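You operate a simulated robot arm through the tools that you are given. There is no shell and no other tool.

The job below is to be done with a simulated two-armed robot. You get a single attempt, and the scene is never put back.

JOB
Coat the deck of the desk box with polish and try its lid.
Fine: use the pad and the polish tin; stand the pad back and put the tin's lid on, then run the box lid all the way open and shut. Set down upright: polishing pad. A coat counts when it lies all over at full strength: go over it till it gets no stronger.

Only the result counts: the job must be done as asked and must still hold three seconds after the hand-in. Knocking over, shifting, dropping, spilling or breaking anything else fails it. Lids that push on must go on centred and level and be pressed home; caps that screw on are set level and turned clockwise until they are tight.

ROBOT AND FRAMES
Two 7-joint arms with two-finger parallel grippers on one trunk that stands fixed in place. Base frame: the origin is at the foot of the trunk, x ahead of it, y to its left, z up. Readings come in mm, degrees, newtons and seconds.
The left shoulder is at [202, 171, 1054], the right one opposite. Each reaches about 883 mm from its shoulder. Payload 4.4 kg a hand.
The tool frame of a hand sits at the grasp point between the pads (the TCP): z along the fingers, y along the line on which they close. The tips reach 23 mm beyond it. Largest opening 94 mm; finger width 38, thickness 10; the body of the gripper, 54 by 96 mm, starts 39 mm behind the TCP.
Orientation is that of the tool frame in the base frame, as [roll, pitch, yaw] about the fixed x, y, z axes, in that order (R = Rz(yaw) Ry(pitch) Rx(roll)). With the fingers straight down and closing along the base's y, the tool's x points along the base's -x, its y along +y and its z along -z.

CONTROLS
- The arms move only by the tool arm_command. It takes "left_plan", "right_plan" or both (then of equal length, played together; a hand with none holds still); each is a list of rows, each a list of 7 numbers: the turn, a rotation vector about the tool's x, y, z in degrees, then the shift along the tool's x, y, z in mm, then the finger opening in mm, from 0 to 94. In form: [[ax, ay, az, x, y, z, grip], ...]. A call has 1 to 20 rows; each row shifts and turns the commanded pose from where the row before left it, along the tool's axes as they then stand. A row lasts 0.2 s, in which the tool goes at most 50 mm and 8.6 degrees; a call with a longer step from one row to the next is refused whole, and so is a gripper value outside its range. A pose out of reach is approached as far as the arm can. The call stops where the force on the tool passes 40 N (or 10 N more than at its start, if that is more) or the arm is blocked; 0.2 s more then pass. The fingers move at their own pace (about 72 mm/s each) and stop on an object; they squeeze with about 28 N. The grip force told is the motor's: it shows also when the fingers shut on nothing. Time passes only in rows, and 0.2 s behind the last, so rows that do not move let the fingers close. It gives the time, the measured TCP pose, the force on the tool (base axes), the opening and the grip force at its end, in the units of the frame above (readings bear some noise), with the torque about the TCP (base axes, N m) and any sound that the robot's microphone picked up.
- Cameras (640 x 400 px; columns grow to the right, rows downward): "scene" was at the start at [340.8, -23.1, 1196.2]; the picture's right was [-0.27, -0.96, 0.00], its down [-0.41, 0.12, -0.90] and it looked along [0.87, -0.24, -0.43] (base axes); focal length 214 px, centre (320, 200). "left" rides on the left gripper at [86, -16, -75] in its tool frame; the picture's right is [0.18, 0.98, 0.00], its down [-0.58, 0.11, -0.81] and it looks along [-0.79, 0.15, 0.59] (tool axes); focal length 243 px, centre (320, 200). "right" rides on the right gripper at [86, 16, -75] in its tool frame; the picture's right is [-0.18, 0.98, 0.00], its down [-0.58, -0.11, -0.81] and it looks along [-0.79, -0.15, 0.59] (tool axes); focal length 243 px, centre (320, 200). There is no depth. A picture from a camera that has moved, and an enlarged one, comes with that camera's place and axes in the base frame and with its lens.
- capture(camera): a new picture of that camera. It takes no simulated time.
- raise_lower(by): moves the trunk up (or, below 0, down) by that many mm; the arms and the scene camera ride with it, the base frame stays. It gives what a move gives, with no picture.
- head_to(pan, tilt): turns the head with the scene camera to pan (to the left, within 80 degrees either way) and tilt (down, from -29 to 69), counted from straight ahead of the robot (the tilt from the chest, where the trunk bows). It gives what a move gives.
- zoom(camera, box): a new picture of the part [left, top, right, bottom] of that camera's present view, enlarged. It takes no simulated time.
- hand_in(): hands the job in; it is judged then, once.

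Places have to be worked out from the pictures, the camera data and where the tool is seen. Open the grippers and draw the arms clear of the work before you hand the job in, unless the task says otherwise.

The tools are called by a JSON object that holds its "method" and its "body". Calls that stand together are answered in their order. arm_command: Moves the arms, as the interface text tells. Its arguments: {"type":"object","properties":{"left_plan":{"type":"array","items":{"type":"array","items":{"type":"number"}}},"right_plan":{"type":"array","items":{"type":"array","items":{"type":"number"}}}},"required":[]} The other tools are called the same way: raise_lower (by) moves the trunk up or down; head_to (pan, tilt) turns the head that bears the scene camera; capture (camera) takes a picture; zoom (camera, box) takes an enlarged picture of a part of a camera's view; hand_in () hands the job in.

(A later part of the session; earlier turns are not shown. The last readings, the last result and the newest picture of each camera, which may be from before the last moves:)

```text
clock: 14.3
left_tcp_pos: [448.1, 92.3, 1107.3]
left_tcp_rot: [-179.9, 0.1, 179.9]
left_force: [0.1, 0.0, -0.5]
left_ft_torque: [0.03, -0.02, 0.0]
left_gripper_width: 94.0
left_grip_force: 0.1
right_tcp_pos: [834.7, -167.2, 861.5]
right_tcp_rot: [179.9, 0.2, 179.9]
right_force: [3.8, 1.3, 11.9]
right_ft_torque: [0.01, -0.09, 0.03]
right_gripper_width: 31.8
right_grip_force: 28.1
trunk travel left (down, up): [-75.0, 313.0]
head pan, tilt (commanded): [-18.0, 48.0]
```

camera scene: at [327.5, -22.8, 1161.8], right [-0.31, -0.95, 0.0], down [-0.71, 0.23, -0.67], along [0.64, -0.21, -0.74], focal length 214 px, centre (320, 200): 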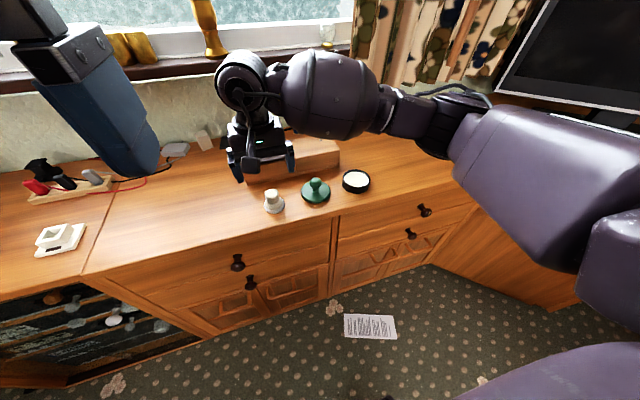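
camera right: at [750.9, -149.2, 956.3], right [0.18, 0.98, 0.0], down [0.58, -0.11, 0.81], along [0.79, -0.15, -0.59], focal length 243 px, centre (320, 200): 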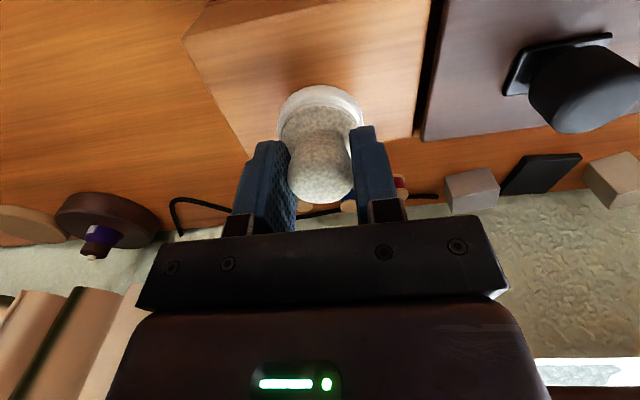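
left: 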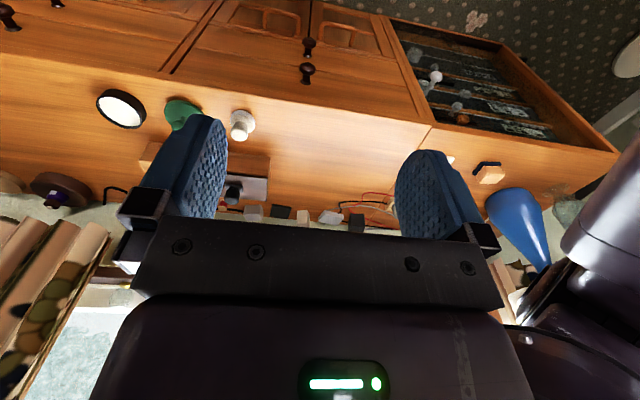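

Contact with the deck at commanded z of about 861, and 12 N at 858. I'll back off slightly to about 8 N and check the pad's position against the deck edges.

{"method": "arm_command", "body": {"right_plan": [[0, 0, 0, 0, 0, -1, 20]]}}

{"method": "capture", "body": {"camera": "right"}}

{"method": "zoom", "body": {"camera": "scene", "box": [255, 120, 345, 190]}}

```text
clock: 14.7
left_tcp_pos: [449.8, 92.9, 1106.5]
left_tcp_rot: [180.0, 0.1, -180.0]
left_force: [0.4, -0.2, 0.5]
left_ft_torque: [0.0, -0.02, -0.01]
left_gripper_width: 94.0
left_grip_force: 0.1
right_tcp_pos: [834.2, -167.4, 860.8]
right_tcp_rot: [180.0, 0.2, -179.9]
right_force: [6.0, 1.8, 12.4]
right_ft_torque: [0.06, -0.23, 0.0]
right_gripper_width: 31.8
right_grip_force: 28.0
trunk travel left (down, up): [-75.0, 313.0]
head pan, tilt (commanded): [-18.0, 48.0]
```

```text
taken
camera right: at [748.6, -150.3, 934.6], right [0.18, 0.98, 0.0], down [0.58, -0.11, 0.81], along [0.79, -0.15, -0.59], focal length 243 px, centre (320, 200)
```

right: 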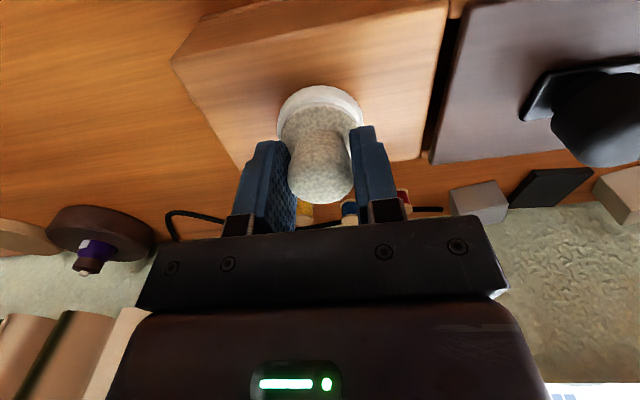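

```text
5.71 times, centred on (300, 155) of scene
camera zoom: at [326.3, -22.4, 1162.5], right [-0.31, -0.95, 0.0], down [-0.71, 0.23, -0.67], along [0.64, -0.21, -0.74], focal length 1226 px, centre (434, 457)
```

zoom: 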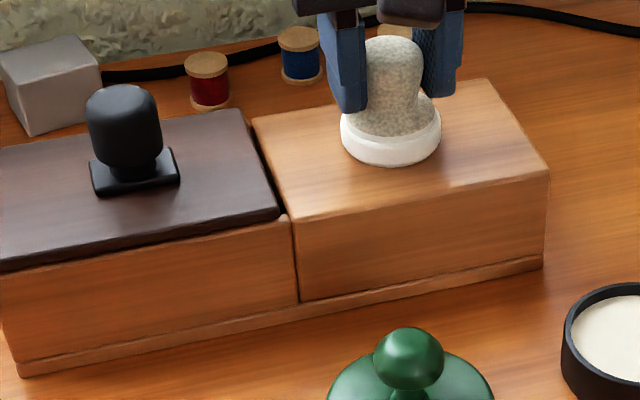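

Force reads 12 N with some sideways load after the step back. I'll hold still briefly to see if it settles.

{"method": "arm_command", "body": {"right_plan": [[0, 0, 0, 0, 0, 0, 20], [0, 0, 0, 0, 0, 0, 20], [0, 0, 0, 0, 0, 0, 20]]}}

{"method": "arm_command", "body": {"right_plan": [[0, 0, 0, 0, 0, -1.5, 20], [0, 0, 0, 0, 0, 0, 20]]}}

```text
clock: 15.5
left_tcp_pos: [448.2, 92.0, 1106.6]
left_tcp_rot: [-180.0, 0.1, 179.9]
left_force: [0.0, -0.2, -0.1]
left_ft_torque: [-0.01, -0.02, 0.01]
left_gripper_width: 94.1
left_grip_force: 0.1
right_tcp_pos: [834.7, -167.6, 861.2]
right_tcp_rot: [-179.9, 0.1, -179.9]
right_force: [4.3, 1.7, 15.1]
right_ft_torque: [0.06, -0.12, -0.02]
right_gripper_width: 31.6
right_grip_force: 27.6
trunk travel left (down, up): [-75.0, 313.0]
head pan, tilt (commanded): [-18.0, 48.0]
```

```text
clock: 16.1
left_tcp_pos: [448.7, 92.2, 1106.2]
left_tcp_rot: [180.0, 0.0, -179.9]
left_force: [-0.9, -0.2, 0.8]
left_ft_torque: [0.02, -0.02, 0.03]
left_gripper_width: 94.1
left_grip_force: 0.1
right_tcp_pos: [833.6, -167.2, 860.1]
right_tcp_rot: [-180.0, 0.1, -179.9]
right_force: [4.4, 3.5, 11.3]
right_ft_torque: [0.07, -0.13, 0.04]
right_gripper_width: 31.3
right_grip_force: 28.1
trunk travel left (down, up): [-75.0, 313.0]
head pan, tilt (commanded): [-18.0, 48.0]
```

Force is holding at about 11 N. I'll zoom on the wrist view to pin down the deck's corners relative to the pad.

{"method": "zoom", "body": {"camera": "right", "box": [160, 30, 320, 180]}}

{"method": "zoom", "body": {"camera": "right", "box": [340, 0, 500, 180]}}

```text
2.67 times, centred on (240, 105) of right
camera zoom: at [748.2, -150.5, 934.6], right [0.18, 0.98, 0.0], down [0.58, -0.11, 0.81], along [0.79, -0.15, -0.59], focal length 647 px, centre (533, 453)
```

zoom: 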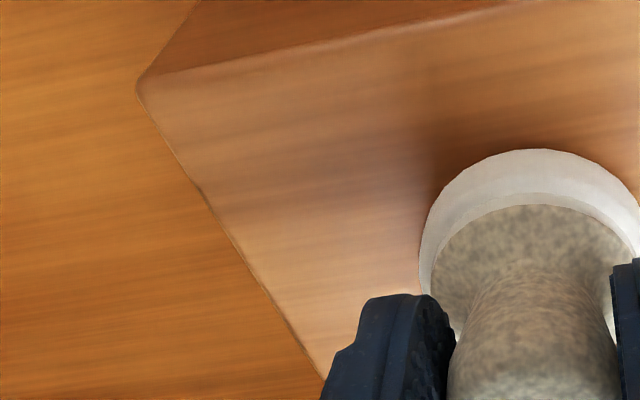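

```text
2.22 times, centred on (420, 90) of right
camera zoom: at [748.2, -150.5, 934.6], right [0.18, 0.98, 0.0], down [0.58, -0.11, 0.81], along [0.79, -0.15, -0.59], focal length 539 px, centre (98, 444)
```

zoom: 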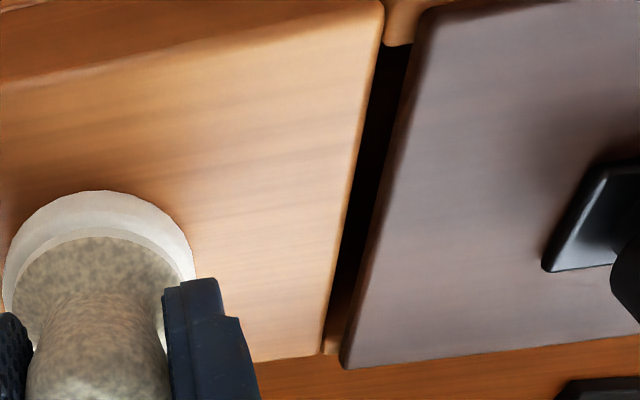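

Deck extents relative to the pad centre are x ±45, y -64 to +62, and the lid's edge is at about +70. I'll start sweeping along y in rows, keeping the pad's centre at least 10 mm inside the edges and clear of the lid.

{"method": "arm_command", "body": {"right_plan": [[0, 0, 0, 17.5, -26.5, 0, 20], [0, 0, 0, 17.5, -26.5, 0, 20], [0, 0, 0, 0, 23.5, 0, 20], [0, 0, 0, 0, 23.5, 0, 20], [0, 0, 0, 0, 23.5, 0, 20], [0, 0, 0, 0, 23.5, 0, 20], [0, 0, 0, -17.5, 0, 0, 20], [0, 0, 0, 0, -23.5, 0, 20], [0, 0, 0, 0, -23.5, 0, 20], [0, 0, 0, 0, -23.5, 0, 20], [0, 0, 0, 0, -23.5, 0, 20]]}}

{"method": "capture", "body": {"camera": "right"}}

{"method": "zoom", "body": {"camera": "scene", "box": [255, 120, 345, 190]}}

```text
clock: 18.5
left_tcp_pos: [448.8, 92.0, 1106.1]
left_tcp_rot: [-180.0, 0.0, 180.0]
left_force: [0.7, 0.5, -0.3]
left_ft_torque: [-0.06, 0.01, -0.03]
left_gripper_width: 94.2
left_grip_force: 0.1
right_tcp_pos: [818.2, -219.6, 860.0]
right_tcp_rot: [-180.0, -0.1, 180.0]
right_force: [0.8, 1.8, 7.7]
right_ft_torque: [0.08, 0.11, 0.02]
right_gripper_width: 31.6
right_grip_force: 28.4
trunk travel left (down, up): [-75.0, 313.0]
head pan, tilt (commanded): [-18.0, 48.0]
```

```text
taken
camera right: at [731.3, -203.0, 934.5], right [0.18, 0.98, 0.0], down [0.58, -0.11, 0.81], along [0.79, -0.15, -0.59], focal length 243 px, centre (320, 200)
```

right: 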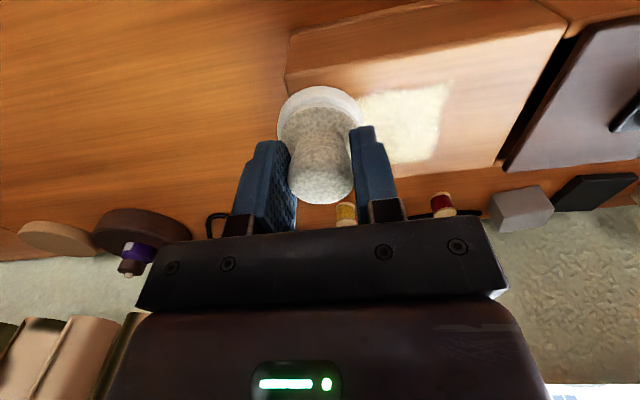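

```text
5.71 times, centred on (300, 155) of scene
camera zoom: at [326.6, -22.4, 1162.3], right [-0.31, -0.95, 0.0], down [-0.71, 0.23, -0.67], along [0.64, -0.21, -0.74], focal length 1226 px, centre (434, 457)
```

zoom: 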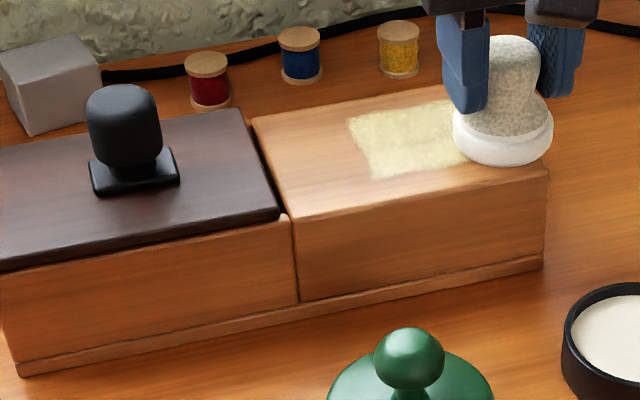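

A coat patch has appeared where the pad first rested, but the fast sweeps don't seem to have left much. I'll zoom in for detail on the deck and the pad's remaining load.

{"method": "zoom", "body": {"camera": "scene", "box": [288, 125, 338, 165]}}

{"method": "zoom", "body": {"camera": "right", "box": [270, 0, 580, 200]}}

```text
10.00 times, centred on (313, 145) of scene
camera zoom: at [326.6, -22.4, 1162.3], right [-0.31, -0.95, 0.0], down [-0.71, 0.23, -0.67], along [0.64, -0.21, -0.74], focal length 2145 px, centre (390, 750)
```

zoom: 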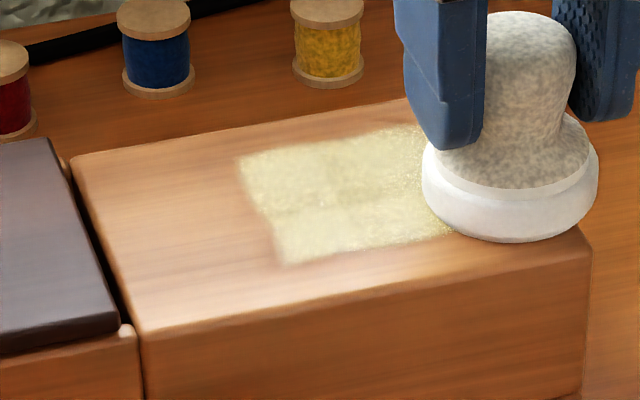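

```text
2.00 times, centred on (425, 100) of right
camera zoom: at [731.3, -203.0, 934.5], right [0.18, 0.98, 0.0], down [0.58, -0.11, 0.81], along [0.79, -0.15, -0.59], focal length 485 px, centre (110, 400)
```

zoom: 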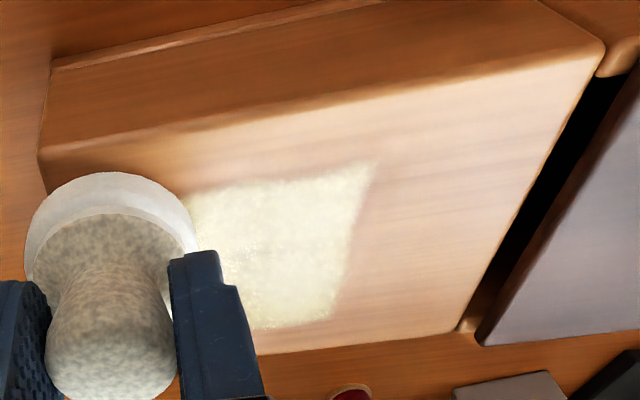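

The coat builds up in cells and looks strongest where the pad dwelt. I'll sweep the same row back at a slower speed and see what it lays down.

{"method": "arm_command", "body": {"right_plan": [[0, 0, 0, 0, 9.4, 0, 20], [0, 0, 0, 0, 9.4, 0, 20], [0, 0, 0, 0, 9.4, 0, 20], [0, 0, 0, 0, 9.4, 0, 20], [0, 0, 0, 0, 9.4, 0, 20], [0, 0, 0, 0, 9.4, 0, 20], [0, 0, 0, 0, 9.4, 0, 20], [0, 0, 0, 0, 9.4, 0, 20], [0, 0, 0, 0, 9.4, 0, 20], [0, 0, 0, 0, 9.4, 0, 20]]}}

{"method": "zoom", "body": {"camera": "scene", "box": [278, 120, 348, 170]}}

{"method": "capture", "body": {"camera": "right"}}

```text
clock: 20.7
left_tcp_pos: [450.8, 92.1, 1105.5]
left_tcp_rot: [-180.0, 0.1, -179.9]
left_force: [0.1, 0.0, -0.2]
left_ft_torque: [-0.01, 0.02, -0.02]
left_gripper_width: 94.0
left_grip_force: 0.0
right_tcp_pos: [819.5, -126.8, 860.8]
right_tcp_rot: [-180.0, -0.1, -180.0]
right_force: [0.1, -1.1, 2.5]
right_ft_torque: [0.0, 0.01, 0.02]
right_gripper_width: 31.6
right_grip_force: 28.1
trunk travel left (down, up): [-75.0, 313.0]
head pan, tilt (commanded): [-18.0, 48.0]
```

```text
8.00 times, centred on (313, 145) of scene
camera zoom: at [326.9, -22.8, 1162.1], right [-0.31, -0.95, 0.0], down [-0.71, 0.23, -0.67], along [0.64, -0.21, -0.74], focal length 1716 px, centre (376, 640)
```

zoom: 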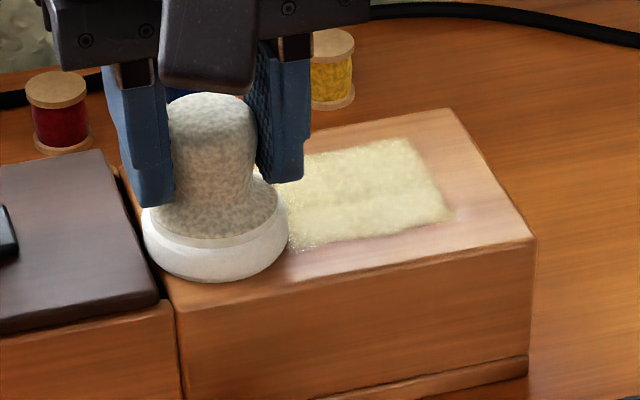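

```text
taken
camera right: at [732.1, -109.5, 934.6], right [0.18, 0.98, 0.0], down [0.58, -0.11, 0.81], along [0.79, -0.15, -0.59], focal length 243 px, centre (320, 200)
```

right: 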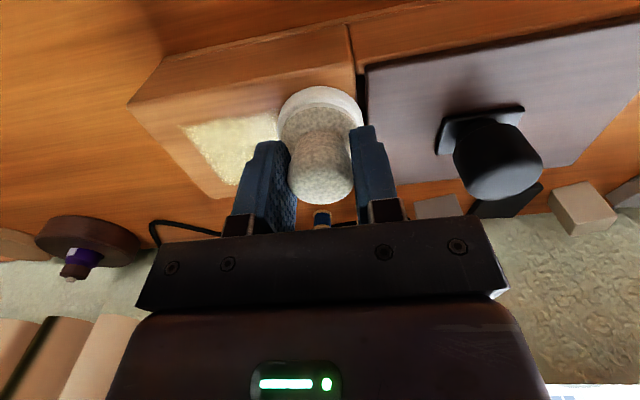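

The coat pattern isn't matching simple dwell under the pad. I'll lift the pad clear so I can see the whole deck surface.

{"method": "arm_command", "body": {"right_plan": [[0, 0, 0, 0, 0, -20, 20], [0, 0, 0, 0, 0, -30, 20], [0, 0, 0, 40, -20, -20, 20], [0, 0, 0, 45, -20, 0, 20], [0, 0, 0, 45, -20, 0, 20]]}}

{"method": "zoom", "body": {"camera": "scene", "box": [268, 115, 348, 175]}}

{"method": "capture", "body": {"camera": "right"}}

```text
clock: 21.9
left_tcp_pos: [449.0, 91.7, 1105.5]
left_tcp_rot: [179.9, 0.1, 180.0]
left_force: [0.2, 0.7, -0.5]
left_ft_torque: [0.0, 0.0, 0.02]
left_gripper_width: 94.0
left_grip_force: 0.0
right_tcp_pos: [683.4, -188.0, 932.0]
right_tcp_rot: [180.0, 0.1, 179.9]
right_force: [-0.1, 0.6, 0.4]
right_ft_torque: [-0.01, 0.04, 0.01]
right_gripper_width: 31.8
right_grip_force: 27.9
trunk travel left (down, up): [-75.0, 313.0]
head pan, tilt (commanded): [-18.0, 48.0]
```

```text
6.67 times, centred on (308, 145) of scene
camera zoom: at [326.5, -22.5, 1162.5], right [-0.31, -0.95, 0.0], down [-0.71, 0.23, -0.67], along [0.64, -0.21, -0.74], focal length 1430 px, centre (400, 567)
```

zoom: 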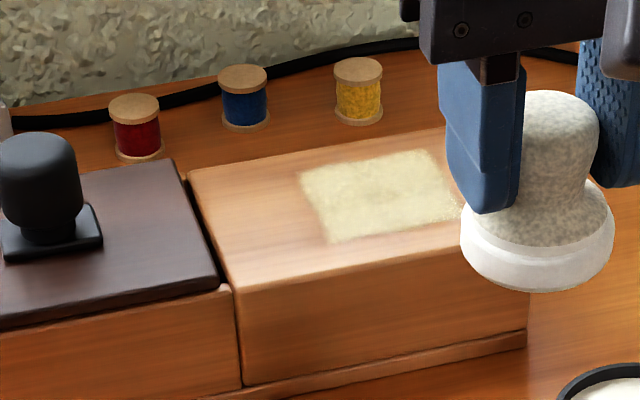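

```text
taken
camera right: at [598.8, -171.0, 1004.2], right [0.18, 0.98, 0.0], down [0.58, -0.11, 0.81], along [0.79, -0.15, -0.59], focal length 243 px, centre (320, 200)
```

right: 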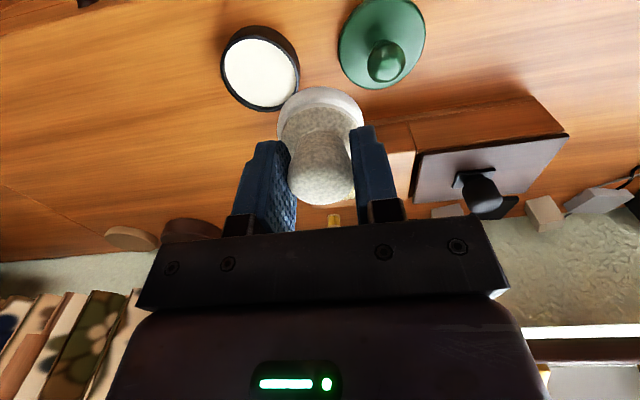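

I'll zoom tightly on the coat patch to see its texture and exact boundaries.

{"method": "zoom", "body": {"camera": "scene", "box": [290, 130, 328, 156]}}

{"method": "zoom", "body": {"camera": "scene", "box": [320, 120, 350, 155]}}

```text
15.38 times, centred on (309, 143) of scene
camera zoom: at [326.5, -22.5, 1162.5], right [-0.31, -0.95, 0.0], down [-0.71, 0.23, -0.67], along [0.64, -0.21, -0.74], focal length 3300 px, centre (489, 1077)
```

zoom: 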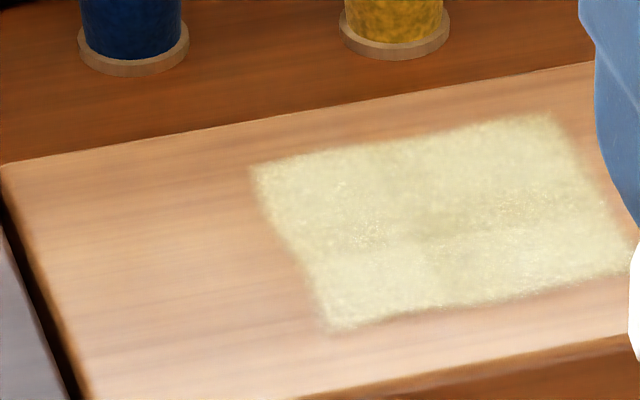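

```text
11.43 times, centred on (335, 138) of scene
camera zoom: at [326.5, -22.5, 1162.5], right [-0.31, -0.95, 0.0], down [-0.71, 0.23, -0.67], along [0.64, -0.21, -0.74], focal length 2451 px, centre (149, 914)
```

zoom: 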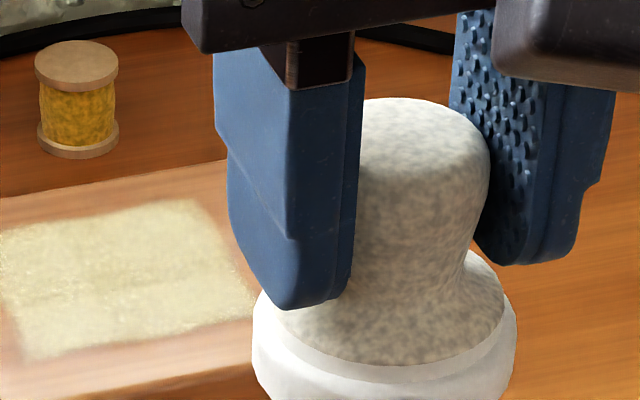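

The coat is a clean rectangle of about 55×60 mm made of cells, and the slow sweep on the left laid nothing. The likely cause is that the pad's polish ran out, so I'll go back to the tin and load it again.

{"method": "arm_command", "body": {"right_plan": [[0, 0, 0, -7.2, -32.5, 0, 20], [0, 0, 0, -7.2, -32.5, 0, 20], [0, 0, 0, 0, 0, 40, 20], [0, 0, 0, 0, 0, 40, 20], [0, 0, 0, 0, 0, 10, 20]]}}

{"method": "zoom", "body": {"camera": "right", "box": [240, 20, 400, 210]}}

{"method": "zoom", "body": {"camera": "scene", "box": [320, 140, 400, 200]}}

{"method": "zoom", "body": {"camera": "scene", "box": [285, 125, 345, 160]}}

```text
clock: 23.1
left_tcp_pos: [448.7, 92.9, 1106.9]
left_tcp_rot: [-179.9, 0.0, 180.0]
left_force: [-0.6, 1.5, 0.0]
left_ft_torque: [-0.03, -0.01, -0.01]
left_gripper_width: 94.0
left_grip_force: 0.0
right_tcp_pos: [700.8, -250.8, 841.6]
right_tcp_rot: [180.0, 0.0, -180.0]
right_force: [-0.6, 0.0, -0.7]
right_ft_torque: [0.0, 0.03, -0.02]
right_gripper_width: 31.8
right_grip_force: 28.0
trunk travel left (down, up): [-75.0, 313.0]
head pan, tilt (commanded): [-18.0, 48.0]
```

```text
2.11 times, centred on (320, 115) of right
camera zoom: at [615.0, -234.2, 914.9], right [0.18, 0.98, 0.0], down [0.58, -0.11, 0.81], along [0.79, -0.15, -0.59], focal length 511 px, centre (320, 379)
```

zoom: 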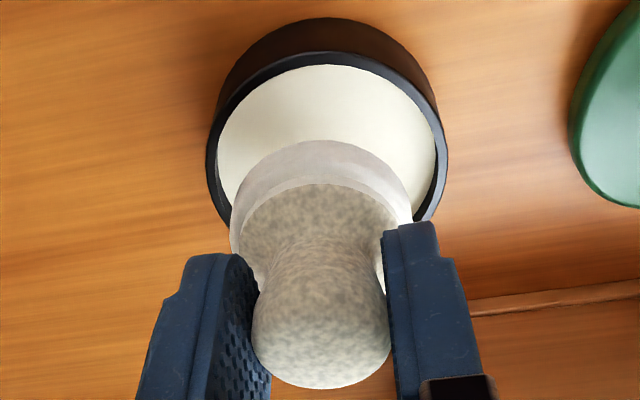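

```text
6.67 times, centred on (360, 170) of scene
camera zoom: at [327.0, -22.8, 1162.2], right [-0.31, -0.95, 0.0], down [-0.71, 0.23, -0.67], along [0.64, -0.21, -0.74], focal length 1430 px, centre (53, 400)
```

zoom: 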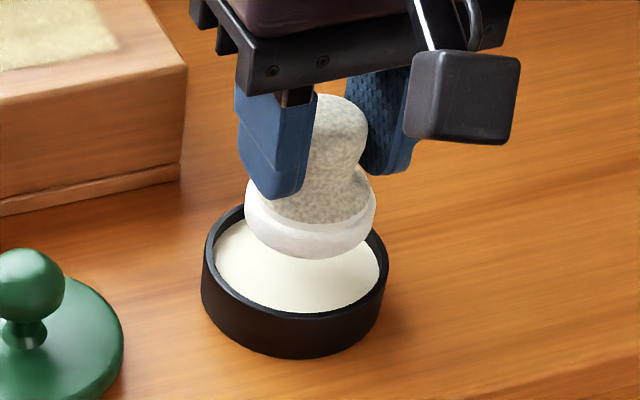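

```text
10.67 times, centred on (315, 142) of scene
camera zoom: at [327.0, -22.8, 1162.2], right [-0.31, -0.95, 0.0], down [-0.71, 0.23, -0.67], along [0.64, -0.21, -0.74], focal length 2288 px, centre (373, 813)
```

zoom: 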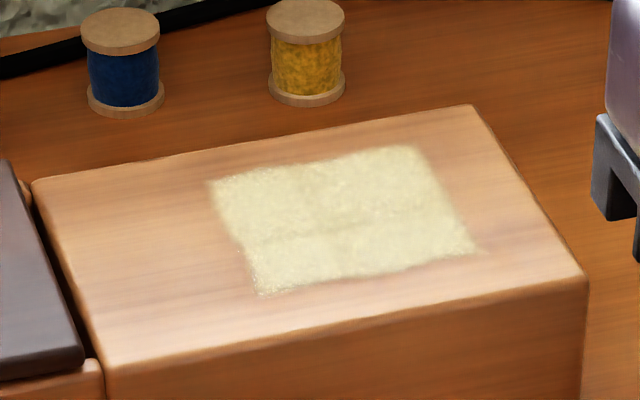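

The view is clear now: the deck is about 127×88 mm and the coat covers a 59×54 mm block in its middle and right part. The pad base looks duller than fresh, which fits it having run low. I'll dip it again.

{"method": "arm_command", "body": {"right_plan": [[0, 0, 0, 0, 0, 12, 20], [0, 0, 0, 0, 0, 10, 20], [0, 0, 0, 0, 0, 3, 20], [0, 0, 0, 0, 0, 1.5, 20], [0, 0, 0, 0, 0, 0, 20], [0, 0, 0, 0, 0, 0, 20]]}}

{"method": "zoom", "body": {"camera": "scene", "box": [320, 140, 400, 200]}}

```text
clock: 24.5
left_tcp_pos: [449.1, 92.1, 1106.2]
left_tcp_rot: [-180.0, 0.2, -179.9]
left_force: [-0.9, -0.5, -0.1]
left_ft_torque: [0.01, -0.02, -0.04]
left_gripper_width: 93.4
left_grip_force: 0.2
right_tcp_pos: [702.2, -250.1, 815.4]
right_tcp_rot: [-179.9, 0.1, 179.9]
right_force: [0.5, 0.0, 8.0]
right_ft_torque: [0.05, 0.06, 0.02]
right_gripper_width: 31.6
right_grip_force: 27.7
trunk travel left (down, up): [-75.0, 313.0]
head pan, tilt (commanded): [-18.0, 48.0]
```

```text
6.67 times, centred on (360, 170) of scene
camera zoom: at [326.4, -22.5, 1162.5], right [-0.31, -0.95, 0.0], down [-0.71, 0.23, -0.67], along [0.64, -0.21, -0.74], focal length 1430 px, centre (53, 400)
```

zoom: 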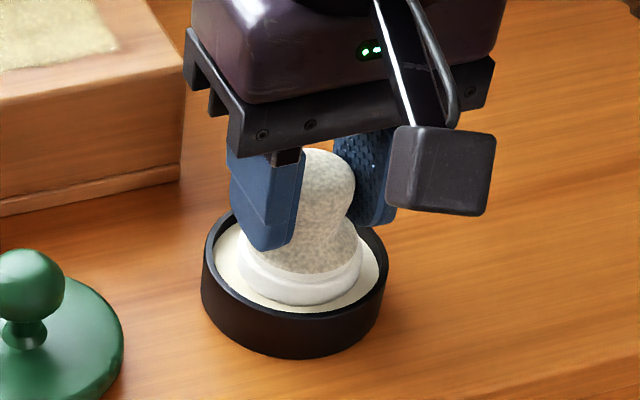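

Contact at 8 N, so the pad is reloaded. I'll lift it and carry it to the left part of the deck, next to the lid, and set it down there.

{"method": "arm_command", "body": {"right_plan": [[0, 0, 0, 0, 0, -10, 20], [0, 0, 0, 0, 0, -30, 20], [0, 0, 0, 0, 0, -30, 20], [0, 0, 0, -32, 30.5, 0, 20], [0, 0, 0, -32, 30.5, 0, 20], [0, 0, 0, -32, 30.5, 0, 20], [0, 0, 0, -32, 30.5, 0, 20], [0, 0, 0, 0, 0, 12, 20], [0, 0, 0, 0, 0, 9, 20], [0, 0, 0, 0, 0, 2, 20]]}}

{"method": "zoom", "body": {"camera": "scene", "box": [268, 115, 348, 175]}}

{"method": "zoom", "body": {"camera": "right", "box": [160, 20, 440, 210]}}

```text
clock: 26.7
left_tcp_pos: [449.5, 91.1, 1106.2]
left_tcp_rot: [-179.9, 0.1, 180.0]
left_force: [0.5, -0.6, -0.1]
left_ft_torque: [-0.05, 0.01, -0.03]
left_gripper_width: 93.9
left_grip_force: 0.0
right_tcp_pos: [830.0, -129.5, 861.2]
right_tcp_rot: [-180.0, 0.0, 180.0]
right_force: [-0.3, 0.3, -0.6]
right_ft_torque: [0.0, -0.03, 0.0]
right_gripper_width: 31.5
right_grip_force: 28.2
trunk travel left (down, up): [-75.0, 313.0]
head pan, tilt (commanded): [-18.0, 48.0]
```

```text
6.67 times, centred on (308, 145) of scene
camera zoom: at [327.1, -22.5, 1162.1], right [-0.31, -0.95, 0.0], down [-0.71, 0.23, -0.67], along [0.64, -0.21, -0.74], focal length 1430 px, centre (400, 567)
```

zoom: 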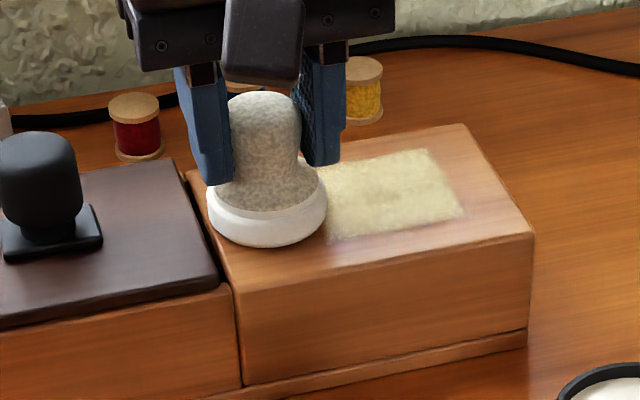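

```text
2.11 times, centred on (300, 115) of right
camera zoom: at [743.9, -112.9, 935.8], right [0.18, 0.98, 0.0], down [0.58, -0.11, 0.81], along [0.79, -0.15, -0.59], focal length 511 px, centre (362, 379)
```

zoom: 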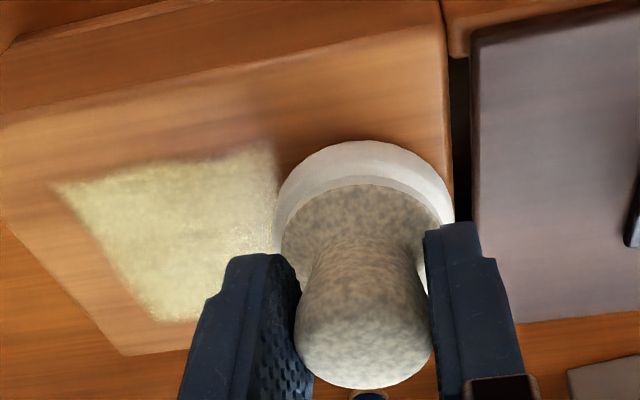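

The pad sits just above the deck at its left end with about 5 mm to the lid. I'll press down to contact, hold briefly and read the force.

{"method": "arm_command", "body": {"right_plan": [[0, 0, 0, 0, 0, 1, 20], [0, 0, 0, 0, 0, 0.8, 20], [0, 0, 0, 0, 0, 0, 20], [0, 0, 0, 0, 0, 0, 20]]}}

{"method": "zoom", "body": {"camera": "scene", "box": [268, 115, 348, 175]}}

{"method": "zoom", "body": {"camera": "right", "box": [160, 20, 440, 210]}}

```text
clock: 27.7
left_tcp_pos: [449.3, 91.0, 1105.3]
left_tcp_rot: [-180.0, 0.0, 180.0]
left_force: [0.4, -0.1, 0.6]
left_ft_torque: [-0.01, -0.02, -0.01]
left_gripper_width: 94.2
left_grip_force: 0.0
right_tcp_pos: [830.1, -128.8, 860.8]
right_tcp_rot: [-180.0, 0.1, -180.0]
right_force: [-0.5, -0.7, 2.8]
right_ft_torque: [0.0, -0.01, 0.01]
right_gripper_width: 31.7
right_grip_force: 28.4
trunk travel left (down, up): [-75.0, 313.0]
head pan, tilt (commanded): [-18.0, 48.0]
```

```text
6.67 times, centred on (308, 145) of scene
camera zoom: at [326.7, -22.7, 1162.3], right [-0.31, -0.95, 0.0], down [-0.71, 0.23, -0.67], along [0.64, -0.21, -0.74], focal length 1430 px, centre (400, 567)
```

zoom: 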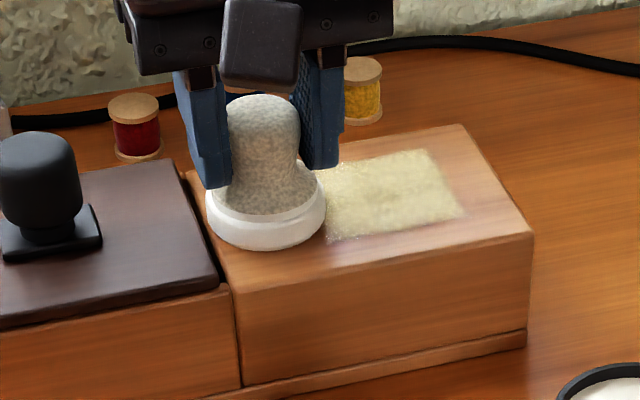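

```text
2.11 times, centred on (300, 115) of right
camera zoom: at [743.6, -112.5, 934.5], right [0.18, 0.98, 0.0], down [0.58, -0.11, 0.81], along [0.79, -0.15, -0.59], focal length 511 px, centre (362, 379)
```

zoom: 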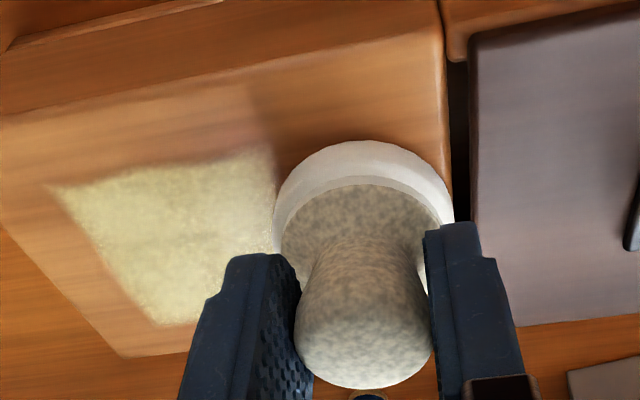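

Only 2.8 N here. I'll press about 1.5 mm more and sweep front to back along the left end of the deck at a moderate pace.

{"method": "arm_command", "body": {"right_plan": [[0, 0, 0, 0, 0, 1.5, 20], [0, 0, 0, 11, 0, 0, 20], [0, 0, 0, 11, 0, 0, 20], [0, 0, 0, 12, 0, 0, 20], [0, 0, 0, -11, 0, 0, 20], [0, 0, 0, -11, 0, 0, 20], [0, 0, 0, -12, 0, 0, 20], [0, 0, 0, -11, 0, 0, 20], [0, 0, 0, -11, 0, 0, 20], [0, 0, 0, -12, 0, 0, 20]]}}

{"method": "zoom", "body": {"camera": "scene", "box": [268, 115, 348, 175]}}

{"method": "zoom", "body": {"camera": "right", "box": [160, 0, 440, 210]}}

```text
clock: 29.9
left_tcp_pos: [448.0, 91.0, 1107.6]
left_tcp_rot: [-180.0, 0.2, -180.0]
left_force: [-1.1, -0.1, 0.3]
left_ft_torque: [0.04, -0.03, -0.02]
left_gripper_width: 93.9
left_grip_force: 0.1
right_tcp_pos: [862.8, -129.6, 860.7]
right_tcp_rot: [180.0, 0.3, -180.0]
right_force: [-7.3, 1.2, 18.2]
right_ft_torque: [-0.05, 0.22, -0.06]
right_gripper_width: 31.4
right_grip_force: 28.1
trunk travel left (down, up): [-75.0, 313.0]
head pan, tilt (commanded): [-18.0, 48.0]
```

```text
6.67 times, centred on (308, 145) of scene
camera zoom: at [324.5, -22.5, 1163.1], right [-0.31, -0.95, 0.0], down [-0.71, 0.23, -0.67], along [0.64, -0.21, -0.74], focal length 1430 px, centre (400, 567)
```

zoom: 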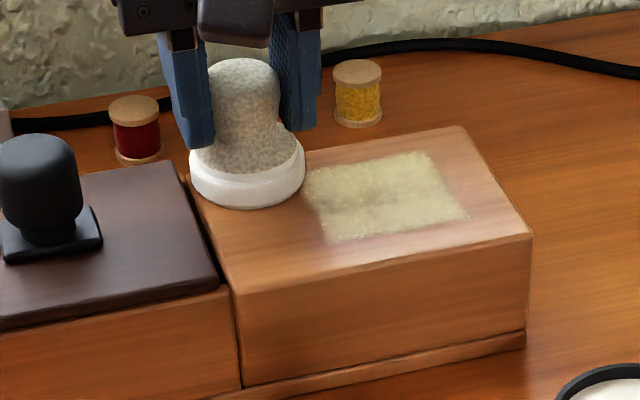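

```text
1.90 times, centred on (300, 105) of right
camera zoom: at [776.1, -112.7, 934.0], right [0.18, 0.98, 0.0], down [0.58, -0.11, 0.81], along [0.79, -0.15, -0.59], focal length 462 px, centre (358, 381)
```

zoom: 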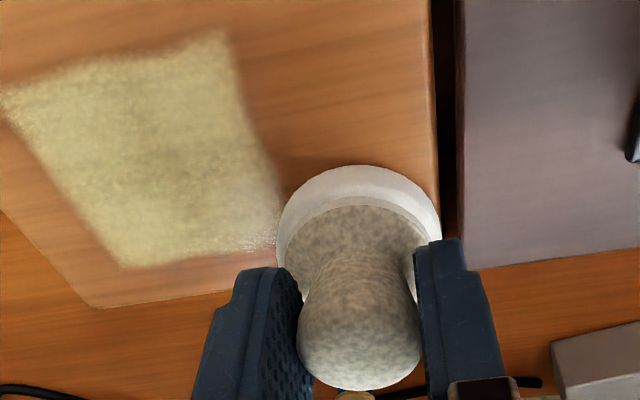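

The loaded pad lays nothing on the left end, even with 10–18 N and slow movement. So the coat surface seems to be just that rectangle on the deck, which still looks uneven. I'll go over it thoroughly with overlapping rows and watch whether it strengthens.

{"method": "arm_command", "body": {"right_plan": [[0, 0, 0, 4.5, -10, -0.7, 20], [0, 0, 0, 4.5, -10, 0, 20], [0, 0, 0, 0, -10.5, 0, 20], [0, 0, 0, 0, -10.5, 0, 20], [0, 0, 0, 0, -10.5, 0, 20], [0, 0, 0, 0, -10.5, 0, 20], [0, 0, 0, 0, -10.5, 0, 20], [0, 0, 0, 0, -10.5, 0, 20], [0, 0, 0, 14, 0, 0, 20], [0, 0, 0, 0, 10.5, 0, 20], [0, 0, 0, 0, 10.5, 0, 20], [0, 0, 0, 0, 10.5, 0, 20], [0, 0, 0, 0, 10.5, 0, 20], [0, 0, 0, 0, 10.5, 0, 20], [0, 0, 0, 0, 10.5, 0, 20]]}}

{"method": "zoom", "body": {"camera": "scene", "box": [268, 115, 348, 175]}}

{"method": "zoom", "body": {"camera": "right", "box": [160, 0, 440, 210]}}

```text
clock: 33.1
left_tcp_pos: [448.2, 90.8, 1106.9]
left_tcp_rot: [-179.9, 0.1, -180.0]
left_force: [-0.8, -0.7, 0.5]
left_ft_torque: [-0.04, 0.0, -0.01]
left_gripper_width: 93.8
left_grip_force: 0.1
right_tcp_pos: [839.3, -150.7, 859.8]
right_tcp_rot: [180.0, 0.1, -180.0]
right_force: [-1.2, -6.4, 17.3]
right_ft_torque: [-0.12, 0.01, -0.01]
right_gripper_width: 31.4
right_grip_force: 28.2
trunk travel left (down, up): [-75.0, 313.0]
head pan, tilt (commanded): [-18.0, 48.0]
```

```text
6.67 times, centred on (308, 145) of scene
camera zoom: at [325.4, -23.0, 1162.7], right [-0.31, -0.95, 0.0], down [-0.71, 0.23, -0.67], along [0.64, -0.21, -0.74], focal length 1430 px, centre (400, 567)
```

zoom: 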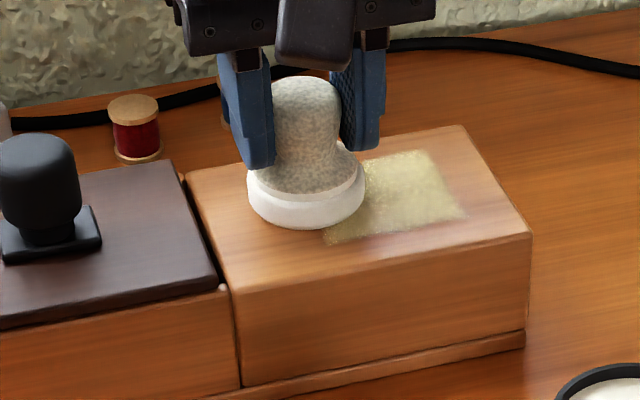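

```text
1.90 times, centred on (300, 105) of right
camera zoom: at [753.3, -133.0, 933.8], right [0.18, 0.98, 0.0], down [0.58, -0.11, 0.81], along [0.79, -0.15, -0.59], focal length 462 px, centre (358, 381)
```

zoom: 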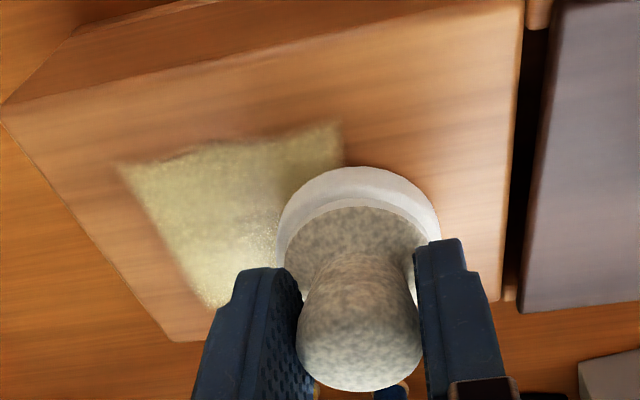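

I'll carry on with the front rows, easing the pressure slightly.

{"method": "arm_command", "body": {"right_plan": [[0, 0, 0, 14, 0, -0.6, 20], [0, 0, 0, 0, -10.5, 0, 20], [0, 0, 0, 0, -10.5, 0, 20], [0, 0, 0, 0, -10.5, 0, 20], [0, 0, 0, 0, -10.5, 0, 20], [0, 0, 0, 0, -10.5, 0, 20], [0, 0, 0, 0, -10.5, 0, 20], [0, 0, 0, 14, 0, 0, 20], [0, 0, 0, 0, 10.5, 0, 20], [0, 0, 0, 0, 10.5, 0, 20], [0, 0, 0, 0, 10.5, 0, 20], [0, 0, 0, 0, 10.5, 0, 20], [0, 0, 0, 0, 10.5, 0, 20], [0, 0, 0, 0, 10.5, 0, 20]]}}

{"method": "arm_command", "body": {"right_plan": [[0, 0, 0, 0, 0, -20, 20], [0, 0, 0, 0, 0, -40, 20], [0, 0, 0, 33, -24, 0, 20], [0, 0, 0, 33, -24, 0, 20], [0, 0, 0, 33, -24, 0, 20]]}}

{"method": "zoom", "body": {"camera": "scene", "box": [285, 125, 345, 160]}}

{"method": "zoom", "body": {"camera": "scene", "box": [310, 110, 410, 190]}}

```text
clock: 36.1
left_tcp_pos: [448.8, 91.4, 1106.1]
left_tcp_rot: [180.0, -0.1, -179.9]
left_force: [-0.3, 1.4, 0.3]
left_ft_torque: [0.01, -0.01, -0.01]
left_gripper_width: 94.2
left_grip_force: 0.0
right_tcp_pos: [813.2, -151.1, 859.5]
right_tcp_rot: [180.0, 0.0, -179.9]
right_force: [-0.7, -1.9, 6.8]
right_ft_torque: [-0.09, 0.03, 0.01]
right_gripper_width: 31.8
right_grip_force: 28.3
trunk travel left (down, up): [-75.0, 313.0]
head pan, tilt (commanded): [-18.0, 48.0]
```

```text
clock: 37.3
left_tcp_pos: [449.0, 92.0, 1106.7]
left_tcp_rot: [180.0, 0.0, -180.0]
left_force: [0.6, 0.0, -0.7]
left_ft_torque: [-0.02, -0.01, 0.04]
left_gripper_width: 94.2
left_grip_force: 0.0
right_tcp_pos: [712.3, -220.7, 917.8]
right_tcp_rot: [180.0, 0.0, 180.0]
right_force: [-0.1, 0.3, -1.3]
right_ft_torque: [0.0, 0.02, -0.05]
right_gripper_width: 31.4
right_grip_force: 27.9
trunk travel left (down, up): [-75.0, 313.0]
head pan, tilt (commanded): [-18.0, 48.0]
```

```text
10.67 times, centred on (315, 142) of scene
camera zoom: at [327.0, -22.4, 1162.2], right [-0.31, -0.95, 0.0], down [-0.71, 0.23, -0.67], along [0.64, -0.21, -0.74], focal length 2288 px, centre (373, 813)
```

zoom: 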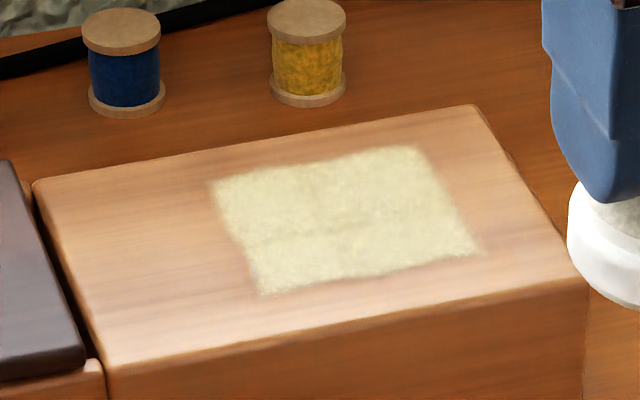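

```text
5.00 times, centred on (360, 150) of scene
camera zoom: at [327.0, -22.4, 1162.2], right [-0.31, -0.95, 0.0], down [-0.71, 0.23, -0.67], along [0.64, -0.21, -0.74], focal length 1072 px, centre (120, 450)
```

zoom: 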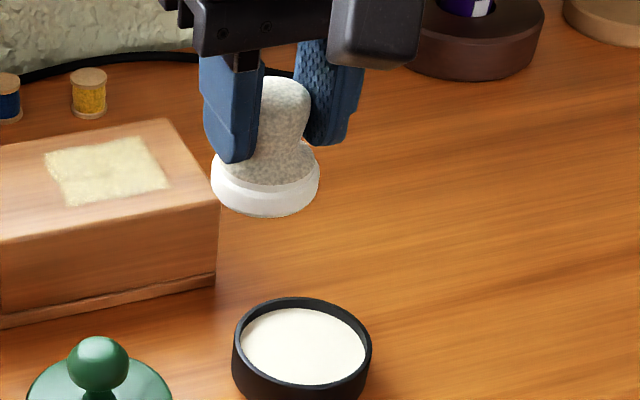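

The rectangle's edges haven't moved and it looks smoother, so that's the coat area. I'll reload the pad and go over it again to see if it gets any stronger.

{"method": "arm_command", "body": {"right_plan": [[0, 0, 0, 12.1, -30, 0, 20], [0, 0, 0, 0, 0, 40, 20], [0, 0, 0, 0, 0, 36, 20], [0, 0, 0, 0, 0, 15, 20], [0, 0, 0, 0, 0, 8, 20], [0, 0, 0, 0, 0, 4, 20], [0, 0, 0, 0, 0, 1.8, 20], [0, 0, 0, 0, 0, 0, 20], [0, 0, 0, 0, 0, 0, 20], [0, 0, 0, 0, 0, 0, 20]]}}

{"method": "zoom", "body": {"camera": "scene", "box": [285, 125, 345, 160]}}

{"method": "zoom", "body": {"camera": "scene", "box": [320, 140, 400, 200]}}

```text
clock: 39.5
left_tcp_pos: [449.2, 91.7, 1105.7]
left_tcp_rot: [-180.0, 0.0, -179.9]
left_force: [1.3, -0.1, -0.9]
left_ft_torque: [0.0, 0.0, -0.01]
left_gripper_width: 94.0
left_grip_force: 0.0
right_tcp_pos: [701.4, -252.1, 815.6]
right_tcp_rot: [180.0, 0.1, -180.0]
right_force: [0.3, -0.9, 5.2]
right_ft_torque: [0.01, 0.0, -0.02]
right_gripper_width: 31.4
right_grip_force: 28.2
trunk travel left (down, up): [-75.0, 313.0]
head pan, tilt (commanded): [-18.0, 48.0]
```

```text
10.67 times, centred on (315, 142) of scene
camera zoom: at [326.6, -22.7, 1162.3], right [-0.31, -0.95, 0.0], down [-0.71, 0.23, -0.67], along [0.64, -0.21, -0.74], focal length 2288 px, centre (373, 813)
```

zoom: 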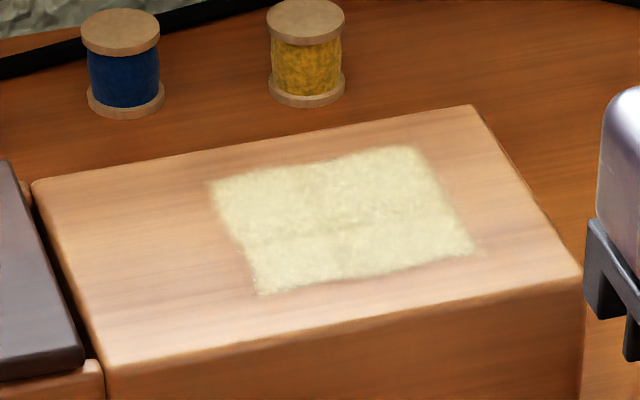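

```text
6.67 times, centred on (360, 170) of scene
camera zoom: at [326.6, -22.7, 1162.3], right [-0.31, -0.95, 0.0], down [-0.71, 0.23, -0.67], along [0.64, -0.21, -0.74], focal length 1430 px, centre (53, 400)
```

zoom: 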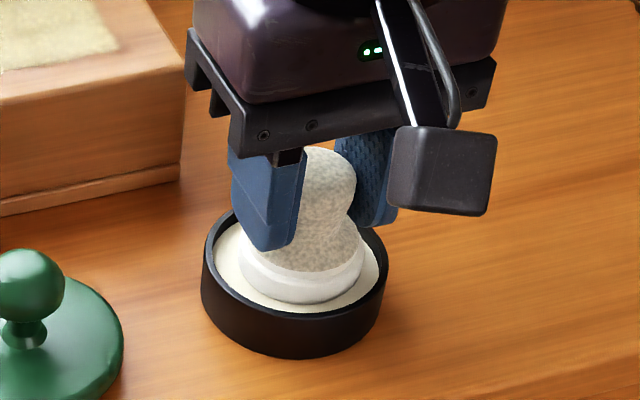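

Reloaded at 5 N contact. I'll go back to the back-left corner of the coat area and run the first two rows.

{"method": "arm_command", "body": {"right_plan": [[0, 0, 0, 0, 0, -10, 20], [0, 0, 0, 0, 0, -30, 20], [0, 0, 0, 0, 0, -30, 20], [0, 0, 0, -38.3, 25.5, 0, 20], [0, 0, 0, -38.3, 25.5, 0, 20], [0, 0, 0, -38.3, 25.5, 0, 20], [0, 0, 0, -38.2, 25.5, 0, 20], [0, 0, 0, 0, 0, 12, 20], [0, 0, 0, 0, 0, 10, 20], [0, 0, 0, 0, 0, 3, 20], [0, 0, 0, 0, 0, 1.3, 20], [0, 0, 0, 0, 0, 0, 20]]}}

{"method": "arm_command", "body": {"right_plan": [[0, 0, 0, 0, -10.5, 0, 20], [0, 0, 0, 0, -10.5, 0, 20], [0, 0, 0, 0, -10.5, 0, 20], [0, 0, 0, 0, -10.5, 0, 20], [0, 0, 0, 0, -10.5, 0, 20], [0, 0, 0, 0, -10.5, 0, 20], [0, 0, 0, 14, 0, 0, 20], [0, 0, 0, 0, 10.5, 0, 20], [0, 0, 0, 0, 10.5, 0, 20], [0, 0, 0, 0, 10.5, 0, 20], [0, 0, 0, 0, 10.5, 0, 20], [0, 0, 0, 0, 10.5, 0, 20], [0, 0, 0, 0, 10.5, 0, 20]]}}

```text
clock: 42.1
left_tcp_pos: [450.0, 91.5, 1107.6]
left_tcp_rot: [-179.9, 0.0, 180.0]
left_force: [-0.5, 0.4, 0.5]
left_ft_torque: [-0.01, -0.01, -0.01]
left_gripper_width: 94.0
left_grip_force: 0.1
right_tcp_pos: [854.8, -149.5, 859.6]
right_tcp_rot: [-179.9, 0.1, 180.0]
right_force: [0.3, 2.0, 5.4]
right_ft_torque: [0.02, -0.02, -0.02]
right_gripper_width: 31.6
right_grip_force: 27.5
trunk travel left (down, up): [-75.0, 313.0]
head pan, tilt (commanded): [-18.0, 48.0]
```

```text
clock: 44.9
left_tcp_pos: [449.4, 91.2, 1106.8]
left_tcp_rot: [-180.0, 0.2, 180.0]
left_force: [0.1, -0.1, 0.1]
left_ft_torque: [-0.01, -0.01, 0.0]
left_gripper_width: 93.9
left_grip_force: 0.2
right_tcp_pos: [839.9, -148.2, 860.5]
right_tcp_rot: [-180.0, 0.0, -179.9]
right_force: [-0.7, -4.4, 13.1]
right_ft_torque: [-0.04, -0.07, 0.01]
right_gripper_width: 31.5
right_grip_force: 27.3
trunk travel left (down, up): [-75.0, 313.0]
head pan, tilt (commanded): [-18.0, 48.0]
```

Contact is good at 5–13 N. I'll do the two front rows next, then lift and compare.

{"method": "arm_command", "body": {"right_plan": [[0, 0, 0, 14, 0, 0, 20], [0, 0, 0, 0, -10.5, 0, 20], [0, 0, 0, 0, -10.5, 0, 20], [0, 0, 0, 0, -10.5, 0, 20], [0, 0, 0, 0, -10.5, 0, 20], [0, 0, 0, 0, -10.5, 0, 20], [0, 0, 0, 0, -10.5, 0, 20], [0, 0, 0, 14, 0, 0, 20], [0, 0, 0, 0, 10.5, 0, 20], [0, 0, 0, 0, 10.5, 0, 20], [0, 0, 0, 0, 10.5, 0, 20], [0, 0, 0, 0, 10.5, 0, 20], [0, 0, 0, 0, 10.5, 0, 20], [0, 0, 0, 0, 10.5, 0, 20]]}}

{"method": "arm_command", "body": {"right_plan": [[0, 0, 0, 0, 0, -20, 20], [0, 0, 0, 0, 0, -40, 20], [0, 0, 0, 33, -24, 0, 20], [0, 0, 0, 33, -24, 0, 20], [0, 0, 0, 33, -24, 0, 20], [0, 0, 0, 12.1, -30, 0, 20]]}}

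{"method": "zoom", "body": {"camera": "scene", "box": [285, 125, 345, 160]}}

{"method": "zoom", "body": {"camera": "scene", "box": [310, 110, 410, 190]}}

```text
clock: 47.9
left_tcp_pos: [448.1, 92.3, 1107.3]
left_tcp_rot: [179.9, 0.1, 180.0]
left_force: [0.5, 0.4, -0.3]
left_ft_torque: [-0.01, 0.02, -0.01]
left_gripper_width: 94.0
left_grip_force: 0.0
right_tcp_pos: [812.2, -149.4, 859.8]
right_tcp_rot: [-179.9, 0.0, 180.0]
right_force: [-0.5, -6.9, 19.2]
right_ft_torque: [-0.06, -0.01, -0.02]
right_gripper_width: 31.6
right_grip_force: 28.1
trunk travel left (down, up): [-75.0, 313.0]
head pan, tilt (commanded): [-18.0, 48.0]
```

```text
clock: 49.3
left_tcp_pos: [448.9, 92.0, 1106.4]
left_tcp_rot: [-180.0, 0.0, -180.0]
left_force: [-0.4, -0.1, 0.3]
left_ft_torque: [0.0, -0.02, -0.01]
left_gripper_width: 94.1
left_grip_force: 0.1
right_tcp_pos: [701.1, -253.4, 917.0]
right_tcp_rot: [180.0, 0.0, -179.9]
right_force: [-0.2, -1.2, -0.8]
right_ft_torque: [0.03, -0.02, -0.03]
right_gripper_width: 31.4
right_grip_force: 27.5
trunk travel left (down, up): [-75.0, 313.0]
head pan, tilt (commanded): [-18.0, 48.0]
```

```text
10.67 times, centred on (315, 142) of scene
camera zoom: at [326.8, -22.9, 1162.2], right [-0.31, -0.95, 0.0], down [-0.71, 0.23, -0.67], along [0.64, -0.21, -0.74], focal length 2288 px, centre (373, 813)
```

zoom: 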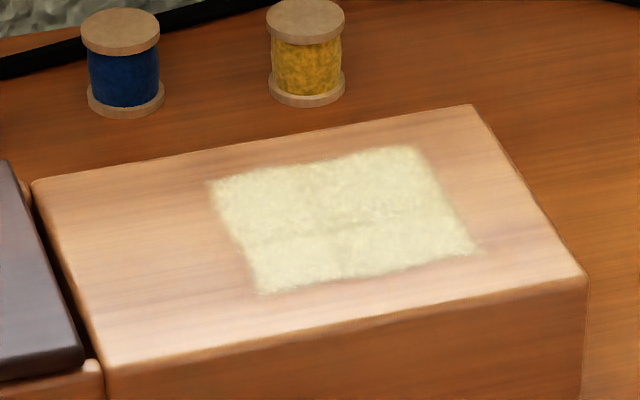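

```text
5.00 times, centred on (360, 150) of scene
camera zoom: at [326.8, -22.9, 1162.2], right [-0.31, -0.95, 0.0], down [-0.71, 0.23, -0.67], along [0.64, -0.21, -0.74], focal length 1072 px, centre (120, 450)
```

zoom: 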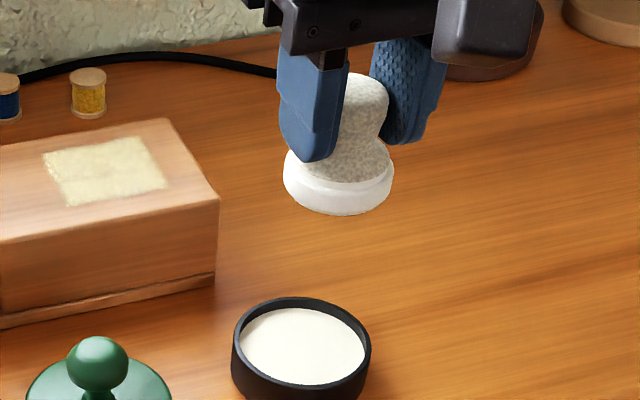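

The coat seems a little paler than before. I'll zoom in tightly for a baseline to judge its evenness.

{"method": "zoom", "body": {"camera": "scene", "box": [300, 135, 332, 155]}}

```text
16.00 times, centred on (316, 145) of scene
camera zoom: at [326.8, -22.9, 1162.2], right [-0.31, -0.95, 0.0], down [-0.71, 0.23, -0.67], along [0.64, -0.21, -0.74], focal length 3432 px, centre (384, 1080)
```

zoom: 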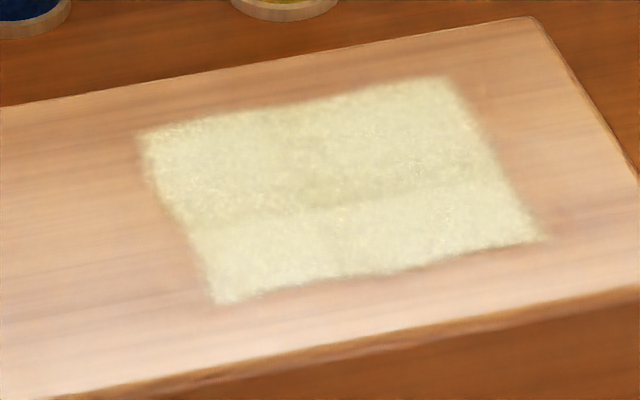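

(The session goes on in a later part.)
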